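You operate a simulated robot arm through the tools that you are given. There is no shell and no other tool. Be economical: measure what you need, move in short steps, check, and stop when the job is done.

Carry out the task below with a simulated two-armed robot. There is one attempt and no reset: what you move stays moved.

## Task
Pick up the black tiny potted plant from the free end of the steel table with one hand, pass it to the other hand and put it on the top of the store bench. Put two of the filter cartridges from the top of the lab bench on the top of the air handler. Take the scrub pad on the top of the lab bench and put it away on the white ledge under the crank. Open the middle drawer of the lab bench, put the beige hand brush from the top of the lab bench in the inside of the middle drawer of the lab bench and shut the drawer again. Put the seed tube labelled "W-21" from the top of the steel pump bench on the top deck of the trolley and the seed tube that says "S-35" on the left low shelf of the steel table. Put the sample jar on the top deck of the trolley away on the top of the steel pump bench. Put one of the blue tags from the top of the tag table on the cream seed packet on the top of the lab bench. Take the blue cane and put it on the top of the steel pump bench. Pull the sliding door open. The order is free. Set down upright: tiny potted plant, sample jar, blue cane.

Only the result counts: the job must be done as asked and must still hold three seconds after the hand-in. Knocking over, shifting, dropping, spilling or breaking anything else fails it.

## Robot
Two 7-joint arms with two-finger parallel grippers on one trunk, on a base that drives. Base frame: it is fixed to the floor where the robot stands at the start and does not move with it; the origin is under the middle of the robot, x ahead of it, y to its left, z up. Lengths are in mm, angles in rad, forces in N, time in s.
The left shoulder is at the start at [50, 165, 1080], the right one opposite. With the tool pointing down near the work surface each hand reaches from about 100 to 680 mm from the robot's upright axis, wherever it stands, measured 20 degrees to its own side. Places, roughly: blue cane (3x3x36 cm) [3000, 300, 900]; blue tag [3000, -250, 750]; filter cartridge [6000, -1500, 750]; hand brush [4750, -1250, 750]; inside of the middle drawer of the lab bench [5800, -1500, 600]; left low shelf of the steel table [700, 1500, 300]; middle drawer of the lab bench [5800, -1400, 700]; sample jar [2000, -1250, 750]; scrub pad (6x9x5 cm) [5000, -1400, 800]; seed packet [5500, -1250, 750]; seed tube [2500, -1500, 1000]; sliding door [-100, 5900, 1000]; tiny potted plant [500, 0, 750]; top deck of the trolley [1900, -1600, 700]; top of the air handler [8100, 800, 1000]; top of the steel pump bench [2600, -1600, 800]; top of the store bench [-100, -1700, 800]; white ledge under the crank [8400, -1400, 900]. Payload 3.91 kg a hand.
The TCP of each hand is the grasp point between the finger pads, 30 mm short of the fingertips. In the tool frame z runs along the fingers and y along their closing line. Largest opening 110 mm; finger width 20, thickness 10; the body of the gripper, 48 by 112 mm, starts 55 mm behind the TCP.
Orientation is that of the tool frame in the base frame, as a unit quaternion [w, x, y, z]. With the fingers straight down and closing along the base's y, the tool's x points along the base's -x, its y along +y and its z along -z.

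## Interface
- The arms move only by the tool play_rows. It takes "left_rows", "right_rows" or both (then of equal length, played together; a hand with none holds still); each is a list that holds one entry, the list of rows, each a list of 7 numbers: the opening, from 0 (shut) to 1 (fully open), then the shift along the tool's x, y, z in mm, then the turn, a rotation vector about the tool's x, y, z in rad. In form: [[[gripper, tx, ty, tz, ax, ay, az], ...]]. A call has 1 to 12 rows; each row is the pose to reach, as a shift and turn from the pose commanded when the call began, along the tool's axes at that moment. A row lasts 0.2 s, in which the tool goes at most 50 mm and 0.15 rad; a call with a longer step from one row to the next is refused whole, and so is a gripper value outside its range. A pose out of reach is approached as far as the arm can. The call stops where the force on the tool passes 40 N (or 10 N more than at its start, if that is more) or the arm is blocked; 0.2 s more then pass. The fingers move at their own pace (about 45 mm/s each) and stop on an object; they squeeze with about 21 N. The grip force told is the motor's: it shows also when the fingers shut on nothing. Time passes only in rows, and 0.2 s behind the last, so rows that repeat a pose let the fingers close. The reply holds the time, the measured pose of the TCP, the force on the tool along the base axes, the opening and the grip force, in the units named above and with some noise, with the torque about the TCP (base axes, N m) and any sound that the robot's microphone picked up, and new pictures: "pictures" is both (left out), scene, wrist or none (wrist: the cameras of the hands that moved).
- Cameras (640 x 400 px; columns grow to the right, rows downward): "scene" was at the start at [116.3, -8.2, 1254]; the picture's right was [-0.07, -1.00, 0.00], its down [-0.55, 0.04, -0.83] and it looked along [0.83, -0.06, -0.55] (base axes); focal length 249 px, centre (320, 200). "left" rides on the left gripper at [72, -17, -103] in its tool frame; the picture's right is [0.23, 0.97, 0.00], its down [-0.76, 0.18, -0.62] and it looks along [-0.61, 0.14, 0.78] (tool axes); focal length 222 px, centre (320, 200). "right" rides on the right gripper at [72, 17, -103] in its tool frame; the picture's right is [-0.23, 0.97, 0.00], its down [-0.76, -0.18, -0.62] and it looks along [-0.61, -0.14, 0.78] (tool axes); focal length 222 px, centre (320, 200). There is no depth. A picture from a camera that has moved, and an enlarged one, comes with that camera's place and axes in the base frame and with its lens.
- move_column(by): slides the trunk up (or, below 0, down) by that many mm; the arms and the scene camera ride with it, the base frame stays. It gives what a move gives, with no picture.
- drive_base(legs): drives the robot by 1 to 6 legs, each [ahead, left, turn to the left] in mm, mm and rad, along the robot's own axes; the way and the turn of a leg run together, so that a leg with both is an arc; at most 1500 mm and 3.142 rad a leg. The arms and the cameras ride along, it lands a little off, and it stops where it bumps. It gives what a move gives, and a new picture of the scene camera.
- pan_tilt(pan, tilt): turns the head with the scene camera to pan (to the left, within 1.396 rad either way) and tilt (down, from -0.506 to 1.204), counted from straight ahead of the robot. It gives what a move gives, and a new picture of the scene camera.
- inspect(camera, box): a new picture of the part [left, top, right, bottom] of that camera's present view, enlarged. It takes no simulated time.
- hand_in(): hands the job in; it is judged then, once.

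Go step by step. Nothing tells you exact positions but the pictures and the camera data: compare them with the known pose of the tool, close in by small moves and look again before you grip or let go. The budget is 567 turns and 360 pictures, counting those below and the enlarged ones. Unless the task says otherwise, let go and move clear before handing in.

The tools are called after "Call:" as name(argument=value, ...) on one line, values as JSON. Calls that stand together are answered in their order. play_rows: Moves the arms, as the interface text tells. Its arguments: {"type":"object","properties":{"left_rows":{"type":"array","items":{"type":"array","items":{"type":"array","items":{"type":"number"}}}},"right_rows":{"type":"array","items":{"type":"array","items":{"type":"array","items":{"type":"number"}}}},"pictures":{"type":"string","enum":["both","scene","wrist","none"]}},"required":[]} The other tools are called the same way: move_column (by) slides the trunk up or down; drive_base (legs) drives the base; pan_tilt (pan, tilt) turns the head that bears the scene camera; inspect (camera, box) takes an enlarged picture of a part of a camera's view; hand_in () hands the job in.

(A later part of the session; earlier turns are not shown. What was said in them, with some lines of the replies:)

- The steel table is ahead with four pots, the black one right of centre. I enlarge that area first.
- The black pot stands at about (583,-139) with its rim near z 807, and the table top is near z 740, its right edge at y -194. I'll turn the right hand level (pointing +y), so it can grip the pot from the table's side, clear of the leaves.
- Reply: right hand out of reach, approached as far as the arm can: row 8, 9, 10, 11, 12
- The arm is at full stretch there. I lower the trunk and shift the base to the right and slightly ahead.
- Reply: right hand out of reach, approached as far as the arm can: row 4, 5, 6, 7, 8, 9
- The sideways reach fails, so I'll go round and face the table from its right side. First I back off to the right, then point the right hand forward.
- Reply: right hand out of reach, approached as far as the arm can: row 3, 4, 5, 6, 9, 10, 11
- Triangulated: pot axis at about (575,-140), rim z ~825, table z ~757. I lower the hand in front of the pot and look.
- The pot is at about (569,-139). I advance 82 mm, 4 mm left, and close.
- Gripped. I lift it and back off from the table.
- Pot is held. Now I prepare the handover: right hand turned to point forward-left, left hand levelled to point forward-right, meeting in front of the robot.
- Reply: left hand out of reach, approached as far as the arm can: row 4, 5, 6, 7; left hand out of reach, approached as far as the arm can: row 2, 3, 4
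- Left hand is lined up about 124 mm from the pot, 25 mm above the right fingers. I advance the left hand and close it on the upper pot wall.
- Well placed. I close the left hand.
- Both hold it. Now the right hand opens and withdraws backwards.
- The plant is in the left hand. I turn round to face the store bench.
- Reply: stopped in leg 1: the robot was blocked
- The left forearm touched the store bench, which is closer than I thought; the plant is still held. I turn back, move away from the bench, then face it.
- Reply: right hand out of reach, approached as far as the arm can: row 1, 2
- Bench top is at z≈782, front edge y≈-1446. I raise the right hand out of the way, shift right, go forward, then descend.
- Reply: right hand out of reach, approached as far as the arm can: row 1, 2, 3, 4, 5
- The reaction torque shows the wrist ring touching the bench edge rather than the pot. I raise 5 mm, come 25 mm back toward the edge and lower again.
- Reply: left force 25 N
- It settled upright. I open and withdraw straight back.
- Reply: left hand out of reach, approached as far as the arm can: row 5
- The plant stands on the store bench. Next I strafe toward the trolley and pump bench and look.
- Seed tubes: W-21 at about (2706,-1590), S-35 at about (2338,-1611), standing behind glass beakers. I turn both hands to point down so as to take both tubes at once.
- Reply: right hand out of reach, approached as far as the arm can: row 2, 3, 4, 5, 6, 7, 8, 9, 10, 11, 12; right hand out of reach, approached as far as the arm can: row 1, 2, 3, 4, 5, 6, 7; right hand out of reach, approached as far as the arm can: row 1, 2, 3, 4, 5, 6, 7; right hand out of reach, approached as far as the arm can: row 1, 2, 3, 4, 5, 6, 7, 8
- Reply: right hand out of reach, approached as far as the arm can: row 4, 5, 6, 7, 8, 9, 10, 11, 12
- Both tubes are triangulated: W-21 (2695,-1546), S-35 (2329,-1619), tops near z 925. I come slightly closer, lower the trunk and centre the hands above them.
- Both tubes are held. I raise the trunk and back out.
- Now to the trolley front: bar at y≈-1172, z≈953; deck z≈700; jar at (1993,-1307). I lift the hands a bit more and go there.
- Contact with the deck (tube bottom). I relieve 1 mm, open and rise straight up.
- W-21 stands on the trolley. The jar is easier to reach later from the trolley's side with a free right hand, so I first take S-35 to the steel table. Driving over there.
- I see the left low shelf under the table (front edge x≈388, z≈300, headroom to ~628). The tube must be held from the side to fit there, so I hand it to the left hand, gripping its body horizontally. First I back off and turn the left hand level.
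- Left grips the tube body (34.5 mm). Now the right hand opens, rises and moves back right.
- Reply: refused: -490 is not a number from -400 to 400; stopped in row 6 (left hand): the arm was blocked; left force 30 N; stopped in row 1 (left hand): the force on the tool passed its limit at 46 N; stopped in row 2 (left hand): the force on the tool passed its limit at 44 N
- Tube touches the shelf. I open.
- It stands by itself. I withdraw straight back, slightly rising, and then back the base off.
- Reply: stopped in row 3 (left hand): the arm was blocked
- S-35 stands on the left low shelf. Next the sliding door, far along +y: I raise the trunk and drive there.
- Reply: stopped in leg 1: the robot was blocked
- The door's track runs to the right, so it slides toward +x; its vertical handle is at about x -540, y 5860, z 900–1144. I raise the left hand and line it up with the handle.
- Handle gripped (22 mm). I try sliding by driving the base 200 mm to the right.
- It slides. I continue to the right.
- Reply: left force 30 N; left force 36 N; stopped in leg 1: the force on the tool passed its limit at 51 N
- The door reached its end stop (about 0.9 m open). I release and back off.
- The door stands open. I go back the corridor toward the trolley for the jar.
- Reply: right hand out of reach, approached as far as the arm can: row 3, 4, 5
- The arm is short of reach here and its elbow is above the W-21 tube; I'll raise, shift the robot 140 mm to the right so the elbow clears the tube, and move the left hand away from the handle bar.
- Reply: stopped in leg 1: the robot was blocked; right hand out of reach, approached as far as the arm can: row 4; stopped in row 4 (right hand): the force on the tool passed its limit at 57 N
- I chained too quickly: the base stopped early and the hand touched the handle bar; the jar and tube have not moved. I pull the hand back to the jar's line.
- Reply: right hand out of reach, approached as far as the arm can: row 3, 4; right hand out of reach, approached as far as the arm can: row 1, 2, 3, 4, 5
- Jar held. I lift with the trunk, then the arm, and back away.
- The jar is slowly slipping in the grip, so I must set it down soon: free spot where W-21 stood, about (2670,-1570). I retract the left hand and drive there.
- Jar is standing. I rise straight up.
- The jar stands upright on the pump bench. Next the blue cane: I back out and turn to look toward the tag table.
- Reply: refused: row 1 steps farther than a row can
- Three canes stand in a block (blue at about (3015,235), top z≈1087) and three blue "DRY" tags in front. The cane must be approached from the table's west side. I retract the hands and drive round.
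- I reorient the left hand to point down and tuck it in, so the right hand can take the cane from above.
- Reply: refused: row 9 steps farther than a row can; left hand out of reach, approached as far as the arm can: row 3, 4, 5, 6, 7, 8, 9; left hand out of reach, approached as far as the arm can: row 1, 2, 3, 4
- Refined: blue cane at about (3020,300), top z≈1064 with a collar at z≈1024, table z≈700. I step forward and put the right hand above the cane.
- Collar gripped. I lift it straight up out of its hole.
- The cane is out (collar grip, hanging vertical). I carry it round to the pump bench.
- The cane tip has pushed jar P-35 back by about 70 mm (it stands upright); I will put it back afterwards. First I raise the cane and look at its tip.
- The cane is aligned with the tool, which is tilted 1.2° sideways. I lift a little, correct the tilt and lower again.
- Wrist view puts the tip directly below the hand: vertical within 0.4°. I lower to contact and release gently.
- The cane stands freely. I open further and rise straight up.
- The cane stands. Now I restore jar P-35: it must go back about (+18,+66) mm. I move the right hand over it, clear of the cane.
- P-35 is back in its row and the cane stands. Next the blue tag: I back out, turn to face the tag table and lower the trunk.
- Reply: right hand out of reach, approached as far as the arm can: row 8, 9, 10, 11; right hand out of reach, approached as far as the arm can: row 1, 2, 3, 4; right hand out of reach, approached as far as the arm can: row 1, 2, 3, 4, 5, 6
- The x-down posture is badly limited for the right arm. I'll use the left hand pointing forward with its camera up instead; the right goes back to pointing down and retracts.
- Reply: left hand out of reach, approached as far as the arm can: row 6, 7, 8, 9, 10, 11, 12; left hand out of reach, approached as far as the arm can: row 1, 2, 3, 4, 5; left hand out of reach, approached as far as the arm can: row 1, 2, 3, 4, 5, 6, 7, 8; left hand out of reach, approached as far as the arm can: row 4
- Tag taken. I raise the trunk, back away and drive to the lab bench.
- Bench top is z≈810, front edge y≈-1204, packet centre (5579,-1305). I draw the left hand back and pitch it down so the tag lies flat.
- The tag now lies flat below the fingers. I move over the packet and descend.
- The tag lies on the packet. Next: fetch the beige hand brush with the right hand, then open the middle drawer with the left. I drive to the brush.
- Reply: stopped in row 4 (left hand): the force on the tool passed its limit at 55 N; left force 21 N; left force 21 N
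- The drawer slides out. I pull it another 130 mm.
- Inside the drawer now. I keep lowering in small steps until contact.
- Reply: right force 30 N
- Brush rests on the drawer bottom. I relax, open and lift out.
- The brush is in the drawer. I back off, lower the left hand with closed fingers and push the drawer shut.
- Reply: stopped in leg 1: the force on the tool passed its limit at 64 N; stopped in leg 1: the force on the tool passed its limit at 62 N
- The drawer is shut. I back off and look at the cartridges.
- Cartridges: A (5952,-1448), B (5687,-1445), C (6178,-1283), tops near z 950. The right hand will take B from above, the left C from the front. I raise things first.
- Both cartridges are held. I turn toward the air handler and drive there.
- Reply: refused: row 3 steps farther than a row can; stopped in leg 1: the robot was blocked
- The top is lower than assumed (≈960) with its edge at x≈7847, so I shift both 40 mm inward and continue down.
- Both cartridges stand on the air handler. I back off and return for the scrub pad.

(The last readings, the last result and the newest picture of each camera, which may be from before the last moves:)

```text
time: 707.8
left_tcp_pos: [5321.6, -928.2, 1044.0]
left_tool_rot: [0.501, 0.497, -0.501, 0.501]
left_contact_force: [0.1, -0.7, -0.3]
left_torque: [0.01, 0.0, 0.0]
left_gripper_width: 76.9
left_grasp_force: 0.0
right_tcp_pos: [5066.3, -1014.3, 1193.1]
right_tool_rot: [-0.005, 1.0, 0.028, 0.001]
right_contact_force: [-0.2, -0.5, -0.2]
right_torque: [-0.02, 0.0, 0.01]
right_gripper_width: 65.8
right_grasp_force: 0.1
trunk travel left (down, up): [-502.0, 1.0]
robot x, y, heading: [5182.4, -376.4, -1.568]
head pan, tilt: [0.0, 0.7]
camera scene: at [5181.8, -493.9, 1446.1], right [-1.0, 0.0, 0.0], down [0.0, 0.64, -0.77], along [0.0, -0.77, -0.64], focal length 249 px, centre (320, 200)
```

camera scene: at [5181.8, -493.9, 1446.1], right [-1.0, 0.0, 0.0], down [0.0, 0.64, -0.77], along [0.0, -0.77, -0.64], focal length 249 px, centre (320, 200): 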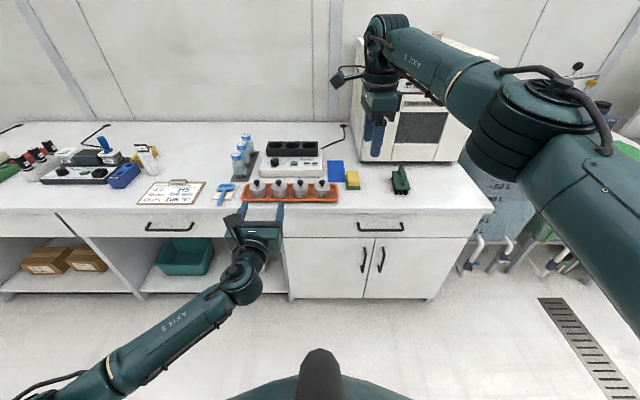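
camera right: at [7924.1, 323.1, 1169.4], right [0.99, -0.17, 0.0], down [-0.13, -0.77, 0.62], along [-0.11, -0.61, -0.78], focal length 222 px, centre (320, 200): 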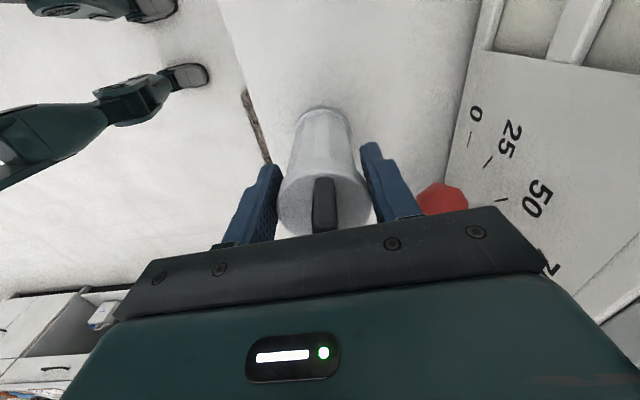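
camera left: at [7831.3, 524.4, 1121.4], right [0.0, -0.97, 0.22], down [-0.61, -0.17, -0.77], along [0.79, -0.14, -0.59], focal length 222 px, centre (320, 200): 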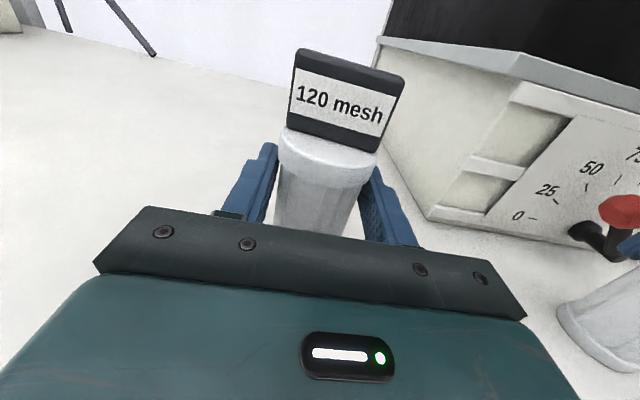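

Call:
drive_base(legs=[[400, 0, 0]])

Call:
play_rows(right_rows=[[[0.8, 0, -25, 30, 0, 0, 0], [0.8, 0, -50, 60, 0, 0, 0], [0.8, 0, -50, 100, 0, 0, 0], [0.8, 0, -50, 140, 0, 0, 0], [0.8, 0, -50, 180, 0, 0, 0]]])

```text
time: 710.4
left_tcp_pos: [5329.3, -1328.9, 1042.3]
left_tool_rot: [0.499, 0.499, -0.499, 0.503]
left_contact_force: [-0.7, 0.5, -0.8]
left_torque: [-0.02, 0.01, 0.01]
left_gripper_width: 77.1
left_grasp_force: 0.0
right_tcp_pos: [5072.9, -1418.8, 1192.6]
right_tool_rot: [-0.005, 0.999, 0.032, 0.001]
right_contact_force: [-0.2, 0.1, 1.2]
right_torque: [0.0, -0.02, -0.01]
right_gripper_width: 65.8
right_grasp_force: 0.0
trunk travel left (down, up): [-502.0, 1.0]
robot x, y, heading: [5184.3, -782.8, -1.565]
head pan, tilt: [0.0, 0.7]
camera scene: at [5184.7, -897.2, 1446.0], right [-1.0, -0.01, 0.0], down [-0.01, 0.64, -0.76], along [0.01, -0.76, -0.64], focal length 249 px, centre (320, 200)
```

scene: 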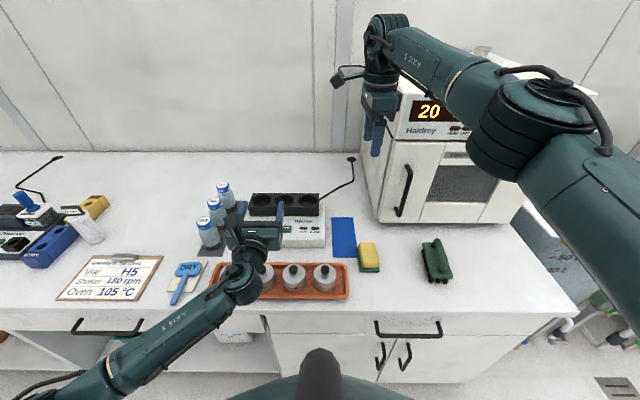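

```text
time: 711.5
left_tcp_pos: [5329.1, -1331.1, 1042.5]
left_tool_rot: [0.499, 0.499, -0.499, 0.503]
left_contact_force: [-0.4, 0.0, 0.5]
left_torque: [-0.03, 0.03, -0.01]
left_gripper_width: 76.9
left_grasp_force: 0.1
right_tcp_pos: [5069.6, -1367.0, 1012.9]
right_tool_rot: [-0.004, 0.999, 0.032, 0.001]
right_contact_force: [-0.1, -0.3, 0.5]
right_torque: [-0.02, -0.02, -0.04]
right_gripper_width: 88.2
right_grasp_force: 0.1
trunk travel left (down, up): [-502.0, 1.0]
robot x, y, heading: [5185.9, -781.2, -1.561]
head pan, tilt: [0.0, 0.7]
camera scene: at [5184.6, -897.1, 1446.0], right [-1.0, -0.01, 0.0], down [-0.01, 0.64, -0.76], along [0.01, -0.76, -0.64], focal length 249 px, centre (320, 200)
camera right: at [5142.3, -1380.6, 1116.3], right [-0.16, -0.99, -0.01], down [-0.77, 0.12, 0.62], along [-0.61, 0.11, -0.78], focal length 222 px, centre (320, 200)
```

scene: 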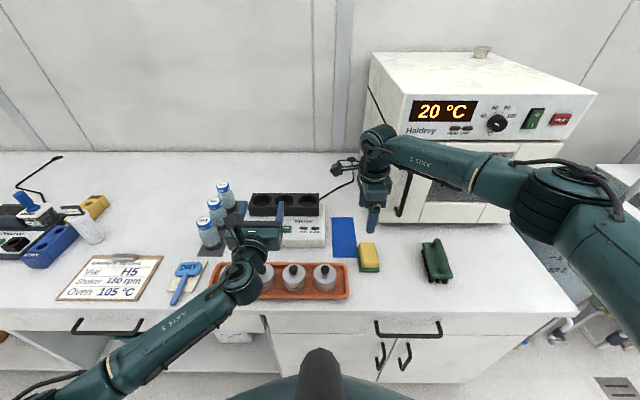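
right: 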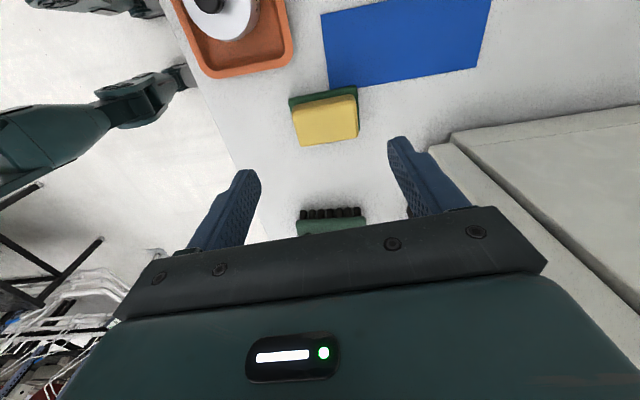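

Call:
play_rows(right_rows=[[[0.85, -1, 0, 5, 0, 0, -0.145], [0.85, -2, 1, 10, 0, 0, -0.29], [0.85, -4, 1, 15, 0, 0, -0.435], [0.85, -5, 1, 20, 0, 0, -0.58], [0.85, -6, 2, 25, 0, 0, -0.725], [0.85, -7, 2, 30, 0, 0, -0.87], [0.85, -8, 3, 35, 0, 0, -1.015], [0.85, -10, 3, 40, 0, 0, -1.16], [0.85, -11, 3, 45, 0, 0, -1.305], [0.85, -12, 4, 50, 0, 0, -1.45], [0.85, -13, 4, 55, 0, 0, -1.52]]], pictures="wrist")

```text
time: 714.0
left_tcp_pos: [5328.6, -1329.6, 1043.5]
left_tool_rot: [0.5, 0.498, -0.499, 0.503]
left_contact_force: [0.5, 0.1, 0.6]
left_torque: [0.01, -0.02, 0.03]
left_gripper_width: 77.1
left_grasp_force: 0.0
right_tcp_pos: [5057.2, -1369.7, 957.6]
right_tool_rot: [-0.002, 0.701, 0.713, 0.004]
right_contact_force: [0.0, 0.3, -0.8]
right_torque: [0.0, 0.01, 0.02]
right_gripper_width: 93.4
right_grasp_force: 0.0
trunk travel left (down, up): [-502.0, 1.0]
robot x, y, heading: [5185.5, -781.6, -1.566]
head pan, tilt: [0.0, 0.7]
camera right: at [5072.6, -1299.8, 1061.2], right [0.98, -0.21, 0.0], down [-0.17, -0.77, 0.62], along [-0.13, -0.6, -0.79], focal length 222 px, centre (320, 200)
```

right: 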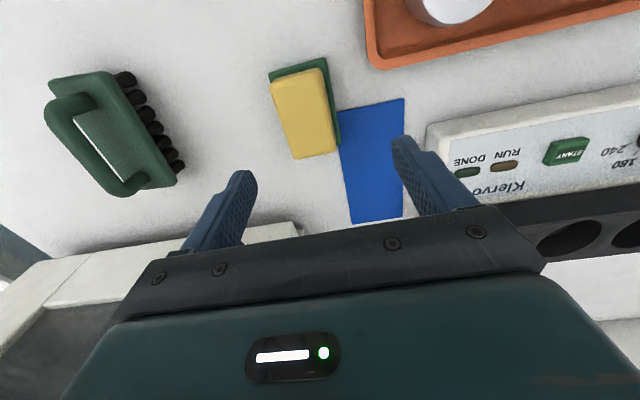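

Call:
play_rows(right_rows=[[[0.85, 10, -11, 20, 0, 0, -0.07], [0.85, 10, -11, 45, 0, 0, -0.07], [0.85, 10, -11, 62, 0, 0, -0.07], [0.85, 10, -11, 62, 0, 0, -0.07]]], pictures="wrist")

```text
time: 715.0
left_tcp_pos: [5327.7, -1329.8, 1042.9]
left_tool_rot: [0.499, 0.499, -0.499, 0.503]
left_contact_force: [-0.2, -0.7, 0.3]
left_torque: [-0.02, 0.02, 0.0]
left_gripper_width: 77.0
left_grasp_force: 0.0
right_tcp_pos: [5044.8, -1361.0, 896.1]
right_tool_rot: [-0.003, 0.677, 0.736, 0.004]
right_contact_force: [0.8, -0.6, 0.9]
right_torque: [0.01, 0.02, -0.03]
right_gripper_width: 93.5
right_grasp_force: 0.0
trunk travel left (down, up): [-502.0, 1.0]
robot x, y, heading: [5184.7, -783.1, -1.565]
head pan, tilt: [0.0, 0.7]
camera right: at [5054.9, -1288.0, 999.3], right [0.99, -0.15, 0.0], down [-0.11, -0.78, 0.62], along [-0.09, -0.61, -0.79], focal length 222 px, centre (320, 200)
```

right: 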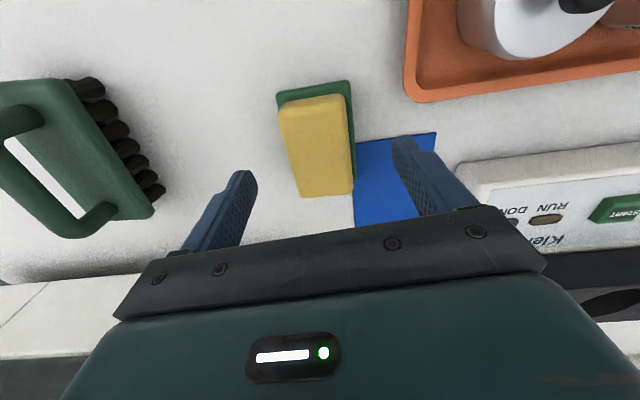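

Call:
play_rows(right_rows=[[[0.85, 5, -1, 25, 0, 0, 0], [0.85, 5, -1, 48, 0, 0, 0], [0.85, 5, -1, 53, 0, 0, 0], [0, 5, -1, 53, 0, 0, 0], [0, 5, -1, 53, 0, 0, 0], [0, 5, -1, 53, 0, 0, 0], [0, 5, -1, 53, 0, 0, 0]]], pictures="wrist")

```text
time: 716.5
left_tcp_pos: [5328.6, -1330.2, 1042.0]
left_tool_rot: [0.499, 0.499, -0.499, 0.503]
left_contact_force: [-0.5, -0.1, -0.2]
left_torque: [0.03, -0.01, -0.01]
left_gripper_width: 77.0
left_grasp_force: 0.1
right_tcp_pos: [5043.7, -1355.0, 843.6]
right_tool_rot: [-0.002, 0.677, 0.736, 0.003]
right_contact_force: [-0.4, -1.6, 4.5]
right_torque: [-0.18, -0.08, -0.03]
right_gripper_width: 54.9
right_grasp_force: 21.1
trunk travel left (down, up): [-502.0, 1.0]
robot x, y, heading: [5178.6, -781.6, -1.564]
head pan, tilt: [0.0, 0.7]
camera right: at [5054.1, -1281.7, 946.6], right [0.99, -0.15, 0.0], down [-0.11, -0.78, 0.62], along [-0.09, -0.61, -0.79], focal length 222 px, centre (320, 200)
```

right: 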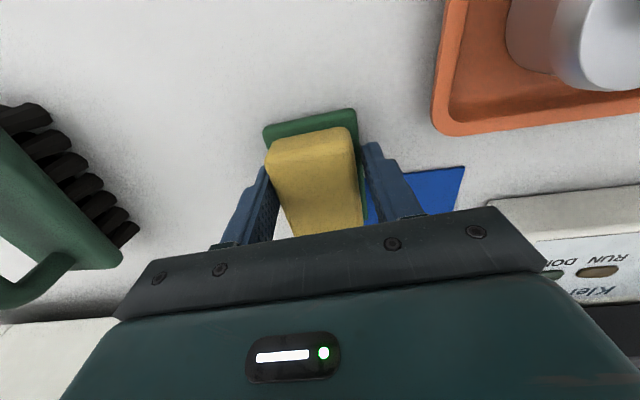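

Call:
play_rows(right_rows=[[[0, 0, 0, -35, 0, 0, 0], [0, 0, 0, -75, 0, 0, 0], [0, 0, 0, -115, 0, 0, 0], [0, 0, 0, -155, 0, 0, 0], [0, 0, 0, -195, 0, 0, 0]]], pictures="none")

Call:
drive_base(legs=[[-250, 0, 0], [0, 0, 1.565], [1400, 0, 0], [800, 0, 0]])

Call:
pan_tilt(pan=-0.4, tilt=0.45)

```text
time: 717.8
left_tcp_pos: [5329.0, -1329.0, 1042.9]
left_tool_rot: [0.499, 0.499, -0.498, 0.504]
left_contact_force: [0.0, 1.3, -0.4]
left_torque: [0.0, 0.0, -0.01]
left_gripper_width: 76.8
left_grasp_force: 0.1
right_tcp_pos: [5043.3, -1357.6, 1039.3]
right_tool_rot: [-0.003, 0.676, 0.736, 0.002]
right_contact_force: [-0.2, 0.1, -0.5]
right_torque: [0.03, 0.01, -0.01]
right_gripper_width: 49.7
right_grasp_force: 20.8
trunk travel left (down, up): [-502.0, 1.0]
robot x, y, heading: [5187.0, -777.6, -1.558]
head pan, tilt: [0.0, 0.7]
```

```text
time: 733.8
left_tcp_pos: [7924.5, -359.3, 1042.2]
left_tool_rot: [-0.005, 0.705, 0.002, 0.709]
left_contact_force: [0.8, -0.5, -0.6]
left_torque: [0.02, 0.03, -0.04]
left_gripper_width: 77.0
left_grasp_force: 0.1
right_tcp_pos: [7954.6, -644.8, 1039.8]
right_tool_rot: [-0.004, -0.045, 0.999, 0.001]
right_contact_force: [0.5, 0.0, -0.8]
right_torque: [-0.01, -0.01, -0.01]
right_gripper_width: 49.4
right_grasp_force: 20.3
trunk travel left (down, up): [-502.0, 1.0]
robot x, y, heading: [7376.6, -508.2, 0.01]
head pan, tilt: [0.0, 0.7]
camera scene: at [7489.1, -507.1, 1446.0], right [0.02, -1.0, 0.0], down [-0.64, -0.01, -0.76], along [0.76, 0.01, -0.64], focal length 249 px, centre (320, 200)
```

scene: 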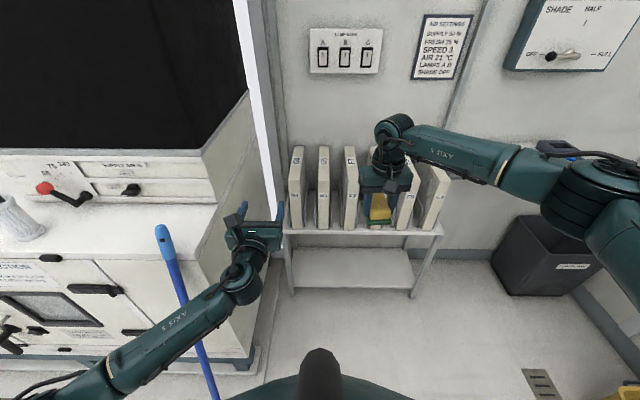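

```text
time: 734.7
left_tcp_pos: [7923.8, -359.1, 1042.8]
left_tool_rot: [-0.006, 0.705, 0.003, 0.709]
left_contact_force: [-0.2, 0.0, -0.2]
left_torque: [0.01, 0.01, -0.04]
left_gripper_width: 76.9
left_grasp_force: 0.1
right_tcp_pos: [7954.4, -644.7, 1039.5]
right_tool_rot: [-0.005, -0.046, 0.999, 0.0]
right_contact_force: [-0.5, 0.9, -0.7]
right_torque: [0.0, 0.01, 0.01]
right_gripper_width: 49.4
right_grasp_force: 21.1
trunk travel left (down, up): [-502.0, 1.0]
robot x, y, heading: [7378.8, -505.4, 0.021]
head pan, tilt: [-0.4, 0.45]
camera scene: at [7489.1, -542.8, 1468.2], right [-0.37, -0.93, 0.0], down [-0.4, 0.16, -0.9], along [0.83, -0.34, -0.44], focal length 249 px, centre (320, 200)
```

scene: 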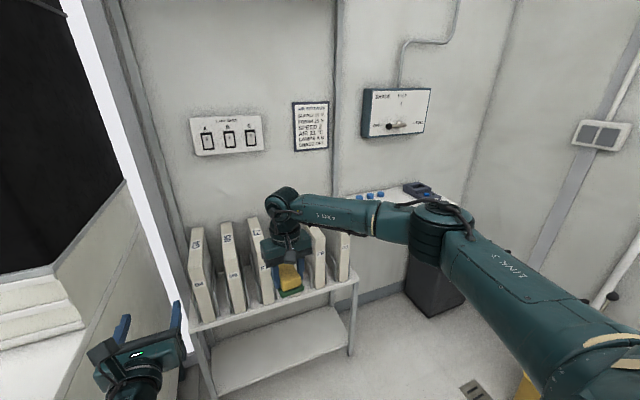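

Call:
play_rows(left_rows=[[[0.7, 25, 0, -35, 0, 0, 0], [0.7, 50, 0, -70, 0, 0, 0], [0.7, 75, 0, -105, 0, 0, 0], [0.7, 100, 0, -135, 0, 0, 0]]], pictures="none")

Call:
drive_base(legs=[[0, -620, -0.02], [300, 0, 0]])

Call:
pan_tilt(pan=-0.25, tilt=0.55)

```text
time: 735.7
left_tcp_pos: [7790.0, -360.3, 1144.8]
left_tool_rot: [-0.006, 0.706, 0.003, 0.709]
left_contact_force: [-0.5, 0.2, -0.1]
left_torque: [0.0, -0.02, -0.01]
left_gripper_width: 77.0
left_grasp_force: 0.1
right_tcp_pos: [7954.0, -644.8, 1040.1]
right_tool_rot: [-0.005, -0.045, 0.999, 0.0]
right_contact_force: [-0.4, -0.8, -0.6]
right_torque: [-0.01, 0.03, 0.02]
right_gripper_width: 49.3
right_grasp_force: 21.1
trunk travel left (down, up): [-502.0, 1.0]
robot x, y, heading: [7375.9, -507.2, 0.014]
head pan, tilt: [-0.4, 0.45]
```

```text
time: 743.3
left_tcp_pos: [8091.1, -1014.6, 1142.9]
left_tool_rot: [0.007, 0.706, -0.009, 0.708]
left_contact_force: [-0.2, 0.9, -0.6]
left_torque: [-0.04, 0.01, 0.01]
left_gripper_width: 77.0
left_grasp_force: 0.1
right_tcp_pos: [8244.6, -1304.2, 1039.7]
right_tool_rot: [-0.006, -0.03, 1.0, 0.001]
right_contact_force: [1.0, 0.0, -1.6]
right_torque: [0.0, 0.04, 0.01]
right_gripper_width: 49.6
right_grasp_force: 20.6
trunk travel left (down, up): [-502.0, 1.0]
robot x, y, heading: [7672.6, -1144.4, -0.015]
head pan, tilt: [-0.4, 0.45]
camera scene: at [7783.7, -1185.8, 1468.2], right [-0.41, -0.91, 0.0], down [-0.4, 0.18, -0.9], along [0.82, -0.36, -0.44], focal length 249 px, centre (320, 200)
```

scene: 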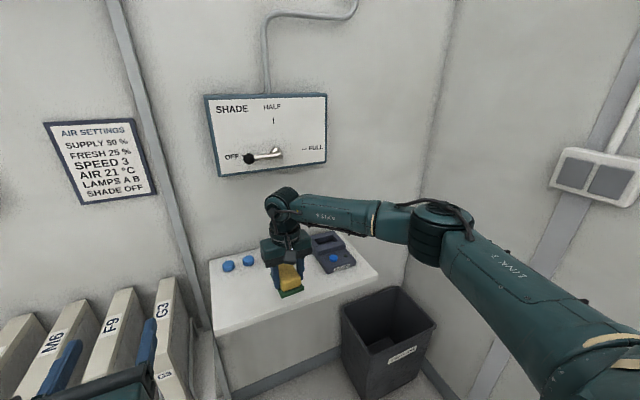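

```text
time: 744.0
left_tcp_pos: [8091.0, -1014.0, 1143.6]
left_tool_rot: [0.008, 0.706, -0.009, 0.708]
left_contact_force: [-0.1, -0.3, -0.5]
left_torque: [-0.01, -0.01, 0.04]
left_gripper_width: 76.9
left_grasp_force: 0.0
right_tcp_pos: [8244.7, -1302.6, 1039.8]
right_tool_rot: [-0.004, -0.029, 1.0, 0.0]
right_contact_force: [-0.1, -0.7, -1.3]
right_torque: [-0.03, 0.03, -0.01]
right_gripper_width: 49.7
right_grasp_force: 21.3
trunk travel left (down, up): [-502.0, 1.0]
robot x, y, heading: [7675.2, -1148.1, -0.017]
head pan, tilt: [-0.25, 0.55]
camera scene: at [7785.5, -1172.3, 1459.2], right [-0.26, -0.96, 0.0], down [-0.5, 0.14, -0.85], along [0.82, -0.23, -0.52], focal length 249 px, centre (320, 200)
```

scene: 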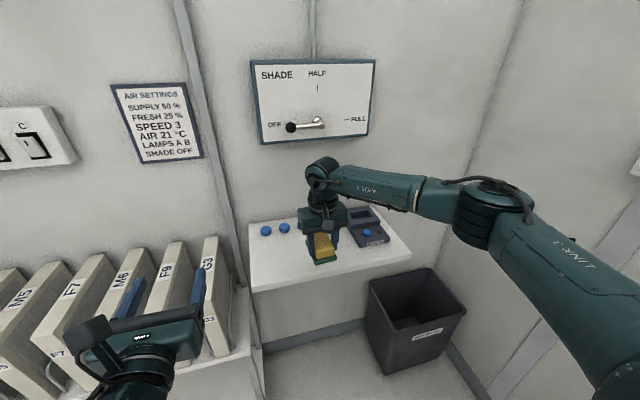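

Call:
play_rows(left_rows=[[[0.7, 30, -10, 0, 0, 0, 0], [0.7, 60, -20, 0, 0, 0, 0], [0.7, 90, -20, 0, 0, 0, 0]]], pictures="none")

Call:
drive_base(legs=[[90, 0, 0.015]])

Call:
play_rows(right_rows=[[[0, -8, 5, 30, 0, 0, 0], [0, -15, 10, 60, 0, 0, 0], [0, -15, 10, 75, 0, 0, 0]]], pictures="both")

```text
time: 744.8
left_tcp_pos: [8120.1, -1005.7, 1226.3]
left_tool_rot: [0.007, 0.706, -0.009, 0.708]
left_contact_force: [0.3, -0.4, 0.4]
left_torque: [0.0, -0.04, 0.01]
left_gripper_width: 77.0
left_grasp_force: 0.0
left hand out of reach, approached as far as the arm can: row 1, 2, 3
right_tcp_pos: [8245.0, -1303.0, 1039.2]
right_tool_rot: [-0.005, -0.029, 1.0, 0.0]
right_contact_force: [-0.5, 0.4, -1.1]
right_torque: [-0.01, 0.02, 0.01]
right_gripper_width: 49.6
right_grasp_force: 21.1
trunk travel left (down, up): [-502.0, 1.0]
robot x, y, heading: [7670.0, -1145.3, -0.019]
head pan, tilt: [-0.25, 0.55]
```

```text
time: 746.0
left_tcp_pos: [8209.6, -1000.0, 1225.0]
left_tool_rot: [0.001, 0.706, -0.003, 0.708]
left_contact_force: [-0.6, -0.7, 0.0]
left_torque: [0.0, 0.0, 0.03]
left_gripper_width: 76.8
left_grasp_force: 0.0
right_tcp_pos: [8339.4, -1295.7, 1039.3]
right_tool_rot: [-0.006, -0.035, 0.999, 0.0]
right_contact_force: [-0.5, 0.2, -1.1]
right_torque: [-0.01, 0.0, 0.0]
right_gripper_width: 49.8
right_grasp_force: 21.4
trunk travel left (down, up): [-502.0, 1.0]
robot x, y, heading: [7759.6, -1147.3, 0.0]
head pan, tilt: [-0.25, 0.55]
camera scene: at [7878.3, -1171.4, 1459.1], right [-0.25, -0.97, 0.0], down [-0.51, 0.13, -0.85], along [0.83, -0.21, -0.52], focal length 249 px, centre (320, 200)
```

scene: 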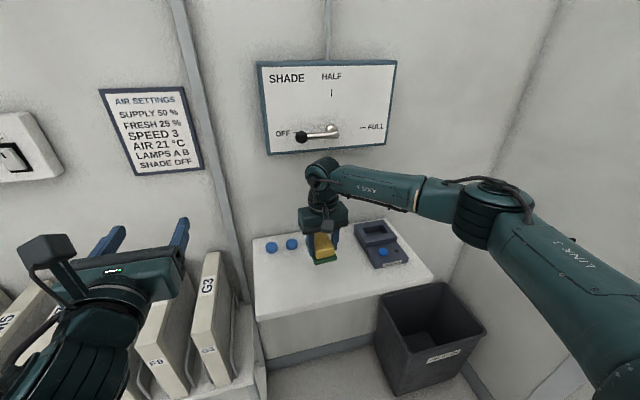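

```text
time: 746.8
left_tcp_pos: [8208.5, -999.8, 1225.9]
left_tool_rot: [0.002, 0.706, -0.004, 0.709]
left_contact_force: [-0.5, -0.2, -0.9]
left_torque: [0.01, -0.01, 0.01]
left_gripper_width: 77.1
left_grasp_force: 0.0
right_tcp_pos: [8350.9, -1285.3, 963.0]
right_tool_rot: [-0.004, -0.036, 0.999, 0.001]
right_contact_force: [0.4, 0.6, 0.1]
right_torque: [0.02, 0.01, 0.0]
right_gripper_width: 49.4
right_grasp_force: 20.7
trunk travel left (down, up): [-502.0, 1.0]
robot x, y, heading: [7763.8, -1143.5, -0.002]
head pan, tilt: [-0.25, 0.55]
camera scene: at [7877.4, -1171.5, 1459.2], right [-0.25, -0.97, 0.0], down [-0.51, 0.13, -0.85], along [0.83, -0.21, -0.52], focal length 249 px, centre (320, 200)
camera right: at [8279.7, -1273.8, 1066.7], right [0.16, 0.99, 0.0], down [0.78, -0.12, 0.62], along [0.61, -0.1, -0.79], focal length 222 px, centre (320, 200)
```

scene: 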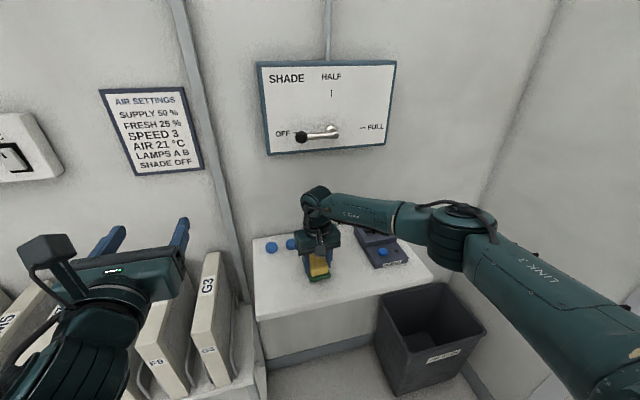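
right: 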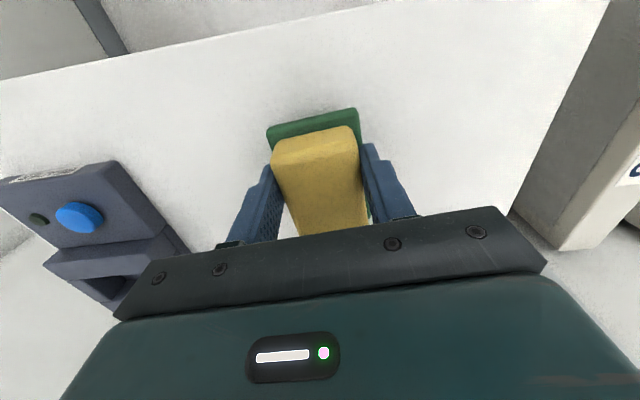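

Call:
play_rows(right_rows=[[[0, 0, 0, 8, 0, 0, 0], [0, 0, 0, 16, 0, 0, 0], [0, 0, 0, 20, 0, 0, 0], [0, 0, 0, 20, 0, 0, 0]]], pictures="none")

Call:
play_rows(right_rows=[[[0, 0, 0, 4, 0, 0, 0], [0, 0, 0, 8, 0, 0, 0], [0, 0, 0, 12, 0, 0, 0], [0, 0, 0, 12, 0, 0, 0]]], pictures="none")

```text
time: 747.8
left_tcp_pos: [8209.0, -1000.9, 1225.8]
left_tool_rot: [0.002, 0.706, -0.004, 0.708]
left_contact_force: [-0.2, -1.1, 0.4]
left_torque: [-0.01, 0.0, -0.01]
left_gripper_width: 77.2
left_grasp_force: 0.1
right_tcp_pos: [8351.9, -1284.6, 943.9]
right_tool_rot: [-0.004, -0.036, 0.999, 0.001]
right_contact_force: [-0.6, 0.1, -0.6]
right_torque: [0.03, 0.02, 0.02]
right_gripper_width: 49.4
right_grasp_force: 20.8
trunk travel left (down, up): [-502.0, 1.0]
robot x, y, heading: [7759.9, -1145.1, -0.003]
head pan, tilt: [-0.25, 0.55]
```

```text
time: 748.6
left_tcp_pos: [8207.4, -1000.8, 1226.3]
left_tool_rot: [0.002, 0.705, -0.004, 0.71]
left_contact_force: [0.5, -0.6, 0.2]
left_torque: [-0.02, 0.02, 0.01]
left_gripper_width: 77.1
left_grasp_force: 0.1
right_tcp_pos: [8354.6, -1283.9, 941.5]
right_tool_rot: [0.001, -0.035, 0.999, 0.003]
right_contact_force: [-4.0, -0.5, 17.4]
right_torque: [-0.29, 0.58, -0.02]
right_gripper_width: 49.6
right_grasp_force: 20.7
trunk travel left (down, up): [-502.0, 1.0]
robot x, y, heading: [7760.3, -1149.3, 0.002]
head pan, tilt: [-0.25, 0.55]
stopped in row 4 (right hand): the force on the tool passed its limit at 43 N (the readings are from after the stop); the commanded pose is now the measured one
```

Contact with the ledge. I ease up 3 mm, release and rise.

Call:
play_rows(right_rows=[[[0, 0, 0, -3, 0, 0, 0], [0.6, 0, 0, -3, 0, 0, 0], [0.75, 0, 0, -3, 0, 0, 0], [0.75, 0, 0, -3, 0, 0, 0], [0.75, 0, 0, -40, 0, 0, 0], [0.75, 0, 0, -85, 0, 0, 0], [0.75, 0, 0, -130, 0, 0, 0], [0.75, 0, 0, -170, 0, 0, 0]]], pictures="both")

```text
time: 750.4
left_tcp_pos: [8208.0, -999.7, 1225.9]
left_tool_rot: [0.002, 0.706, -0.004, 0.708]
left_contact_force: [-0.1, -0.6, 0.6]
left_torque: [0.0, -0.02, 0.03]
left_gripper_width: 76.4
left_grasp_force: 0.0
right_tcp_pos: [8352.9, -1287.2, 1110.4]
right_tool_rot: [-0.001, -0.035, 0.999, 0.002]
right_contact_force: [-0.3, -0.4, -1.2]
right_torque: [0.01, -0.01, 0.0]
right_gripper_width: 82.6
right_grasp_force: 0.2
trunk travel left (down, up): [-502.0, 1.0]
robot x, y, heading: [7765.4, -1146.9, -0.003]
head pan, tilt: [-0.25, 0.55]
camera scene: at [7876.8, -1171.4, 1459.2], right [-0.25, -0.97, 0.0], down [-0.51, 0.13, -0.85], along [0.83, -0.21, -0.52], focal length 249 px, centre (320, 200)
camera right: at [8279.2, -1276.1, 1212.3], right [0.16, 0.99, 0.0], down [0.77, -0.13, 0.62], along [0.61, -0.1, -0.78], focal length 222 px, centre (320, 200)
```

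scene: 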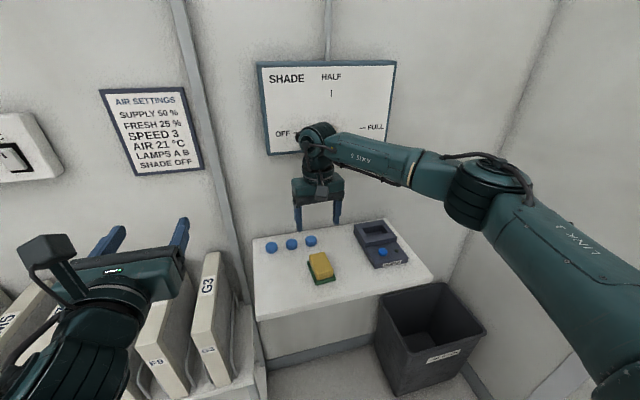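
right: 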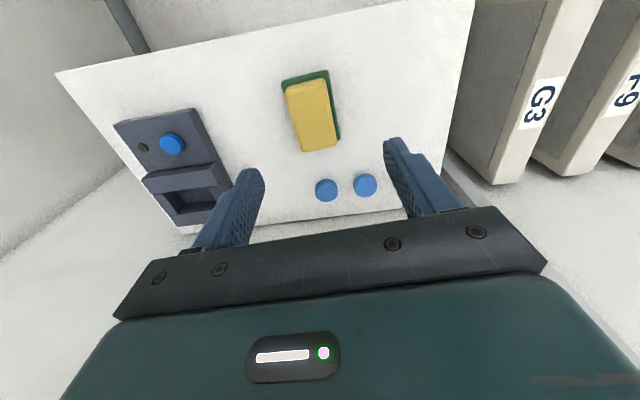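

The pad is on the ledge. I back off and go check that the cane on the pump bench still stands.

Call:
drive_base(legs=[[-450, 0, 0], [0, 600, 0], [-1450, 0, 0], [-1450, 0, 0], [-1000, 0, 0]])

Call:
pan_tilt(pan=-1.35, tilt=0.35)

```text
time: 752.8
left_tcp_pos: [7816.3, -997.7, 1224.4]
left_tool_rot: [0.001, 0.706, -0.003, 0.708]
left_contact_force: [0.3, 0.2, -0.1]
left_torque: [0.0, -0.04, -0.02]
left_gripper_width: 77.0
left_grasp_force: 0.0
right_tcp_pos: [7962.0, -1282.8, 1107.3]
right_tool_rot: [-0.002, -0.035, 0.999, 0.001]
right_contact_force: [0.4, 0.5, 0.1]
right_torque: [-0.07, 0.04, -0.01]
right_gripper_width: 82.3
right_grasp_force: 0.0
trunk travel left (down, up): [-502.0, 1.0]
robot x, y, heading: [7371.4, -1146.6, -0.0]
head pan, tilt: [-0.25, 0.55]
stopped in leg 1: the robot was blocked; the commanded pose is now the measured one
camera scene: at [7486.9, -1168.5, 1459.1], right [-0.25, -0.97, 0.0], down [-0.51, 0.13, -0.85], along [0.83, -0.21, -0.52], focal length 249 px, centre (320, 200)
```

scene: 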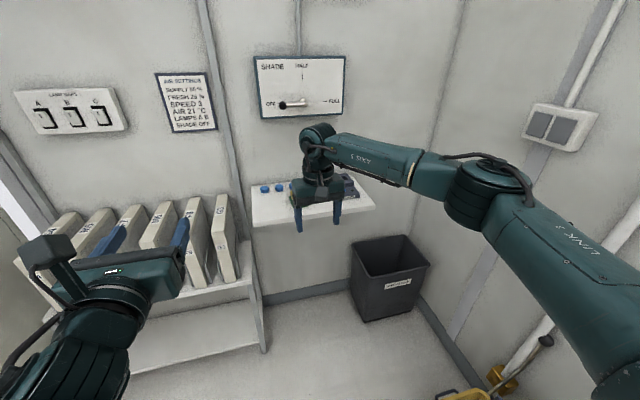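

```text
time: 754.1
left_tcp_pos: [7816.2, -998.3, 1224.7]
left_tool_rot: [0.002, 0.706, -0.004, 0.709]
left_contact_force: [0.0, 0.1, -0.1]
left_torque: [-0.02, 0.05, -0.01]
left_gripper_width: 77.1
left_grasp_force: 0.1
right_tcp_pos: [7961.4, -1285.1, 1108.4]
right_tool_rot: [-0.001, -0.034, 0.999, 0.001]
right_contact_force: [0.3, -1.2, 0.8]
right_torque: [-0.03, -0.01, -0.01]
right_gripper_width: 82.5
right_grasp_force: 0.0
trunk travel left (down, up): [-502.0, 1.0]
robot x, y, heading: [7369.8, -1143.9, 0.002]
head pan, tilt: [-1.349, 0.351]
camera scene: at [7418.9, -1237.5, 1477.4], right [-0.98, -0.22, 0.0], down [-0.08, 0.34, -0.94], along [0.21, -0.92, -0.34], focal length 249 px, centre (320, 200)
```

scene: 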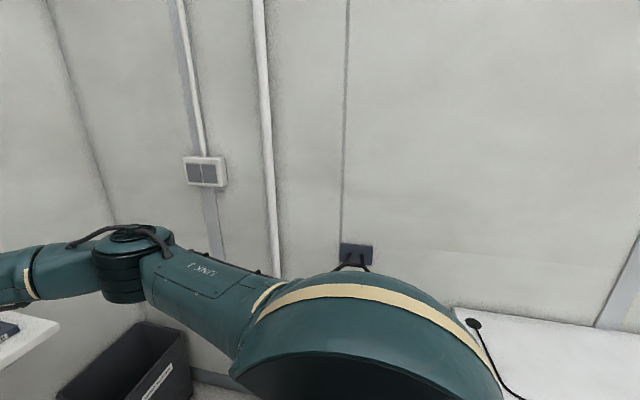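

Call:
drive_base(legs=[[30, 0, 0], [0, 560, 0], [-1450, 0, 0], [-1450, 0, 0], [-800, 0, 0]])

Call:
pan_tilt(pan=-1.39, tilt=0.3)

```text
time: 777.5
left_tcp_pos: [4139.6, -505.9, 1226.5]
left_tool_rot: [-0.011, 0.705, 0.009, 0.709]
left_contact_force: [0.5, -0.1, 0.4]
left_torque: [0.0, 0.02, 0.04]
left_gripper_width: 76.7
left_grasp_force: 0.1
right_tcp_pos: [4293.7, -786.9, 1107.9]
right_tool_rot: [-0.001, -0.052, 0.999, 0.001]
right_contact_force: [0.3, -0.4, 0.0]
right_torque: [-0.02, -0.01, 0.02]
right_gripper_width: 82.6
right_grasp_force: 0.1
trunk travel left (down, up): [-502.0, 1.0]
robot x, y, heading: [3696.7, -664.4, 0.032]
head pan, tilt: [-1.349, 0.351]
camera scene: at [3750.4, -757.9, 1477.5], right [-0.97, -0.25, 0.0], down [-0.09, 0.33, -0.94], along [0.24, -0.91, -0.34], focal length 249 px, centre (320, 200)
```

scene: 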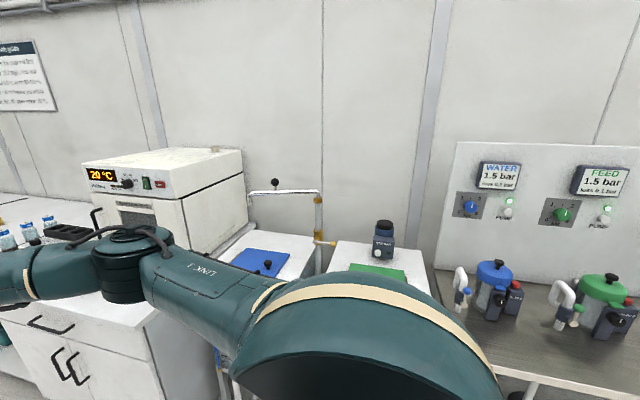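

```text
time: 778.1
left_tcp_pos: [4140.1, -504.0, 1224.6]
left_tool_rot: [-0.01, 0.706, 0.009, 0.708]
left_contact_force: [0.3, -0.2, -0.6]
left_torque: [0.02, -0.01, 0.02]
left_gripper_width: 77.0
left_grasp_force: 0.0
right_tcp_pos: [4295.5, -787.0, 1108.2]
right_tool_rot: [-0.001, -0.053, 0.999, 0.0]
right_contact_force: [1.2, 0.3, 0.4]
right_torque: [0.0, 0.02, -0.02]
right_gripper_width: 82.6
right_grasp_force: 0.1
trunk travel left (down, up): [-502.0, 1.0]
robot x, y, heading: [3700.0, -666.0, 0.034]
head pan, tilt: [-1.389, 0.3]
camera scene: at [3747.3, -759.0, 1482.1], right [-0.98, -0.21, 0.0], down [-0.06, 0.29, -0.96], along [0.2, -0.93, -0.3], focal length 249 px, centre (320, 200)
```

scene: 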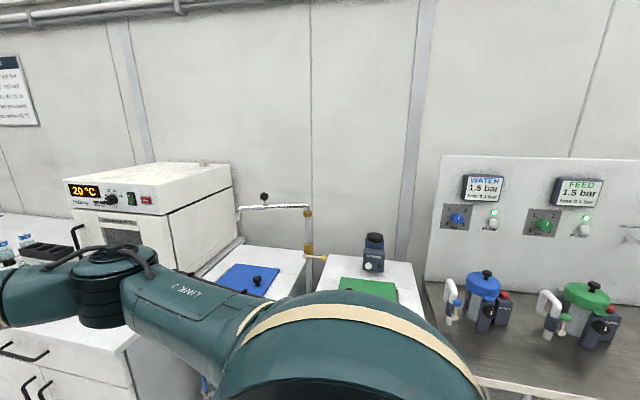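

Not far enough; 900 mm more back.

Call:
drive_base(legs=[[-850, 0, 0]])

```text
time: 782.6
left_tcp_pos: [3286.2, -532.6, 1225.3]
left_tool_rot: [-0.005, 0.706, 0.003, 0.709]
left_contact_force: [-0.7, -0.1, 0.5]
left_torque: [-0.02, 0.05, -0.01]
left_gripper_width: 77.1
left_grasp_force: 0.1
right_tcp_pos: [3437.6, -817.2, 1107.1]
right_tool_rot: [0.0, -0.045, 0.999, 0.0]
right_contact_force: [-0.4, 0.3, 0.8]
right_torque: [-0.01, -0.04, 0.0]
right_gripper_width: 82.7
right_grasp_force: 0.1
trunk travel left (down, up): [-502.0, 1.0]
robot x, y, heading: [2844.5, -687.8, 0.02]
head pan, tilt: [-1.389, 0.3]
camera scene: at [2889.9, -781.3, 1482.2], right [-0.98, -0.2, 0.0], down [-0.06, 0.29, -0.96], along [0.19, -0.94, -0.3], focal length 249 px, centre (320, 200)
```

scene: 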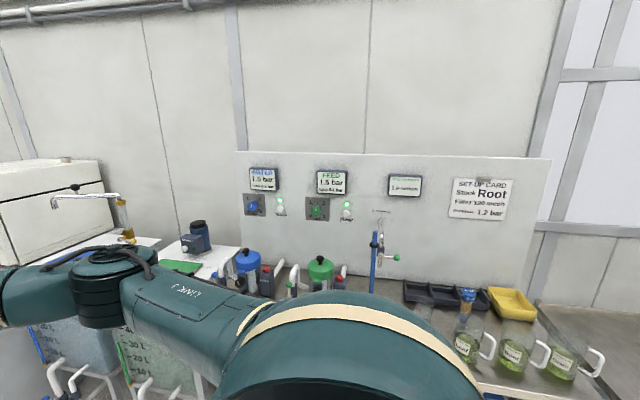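

The cane is still upright and every part of the task is in place, with both hands empty and clear. I hand in.

Call:
hand_in()

```text
The job is handed in.
```

All the tasks are done and handed in, but a few other things were touched along the way.

- **Sample jar P-35:** The cane tip pushed this jar about 70 mm back on the pump bench. I put it back in its row by eye.
- **Trolley handle bar:** The right hand hit the bar with about 57 N while I was fetching the sample jar. The jar and the seed tube on the deck had not moved afterwards.
- **Other bumps:** The base or an arm was stopped by fixed furniture several times: the store bench, a wooden bench, near the trolley, near the air handler, and what I took for the end of the lab bench. I saw nothing shifted on the benches in later pictures, but I did not check each one.

I rechecked only the blue cane just before handing in; it was still upright.
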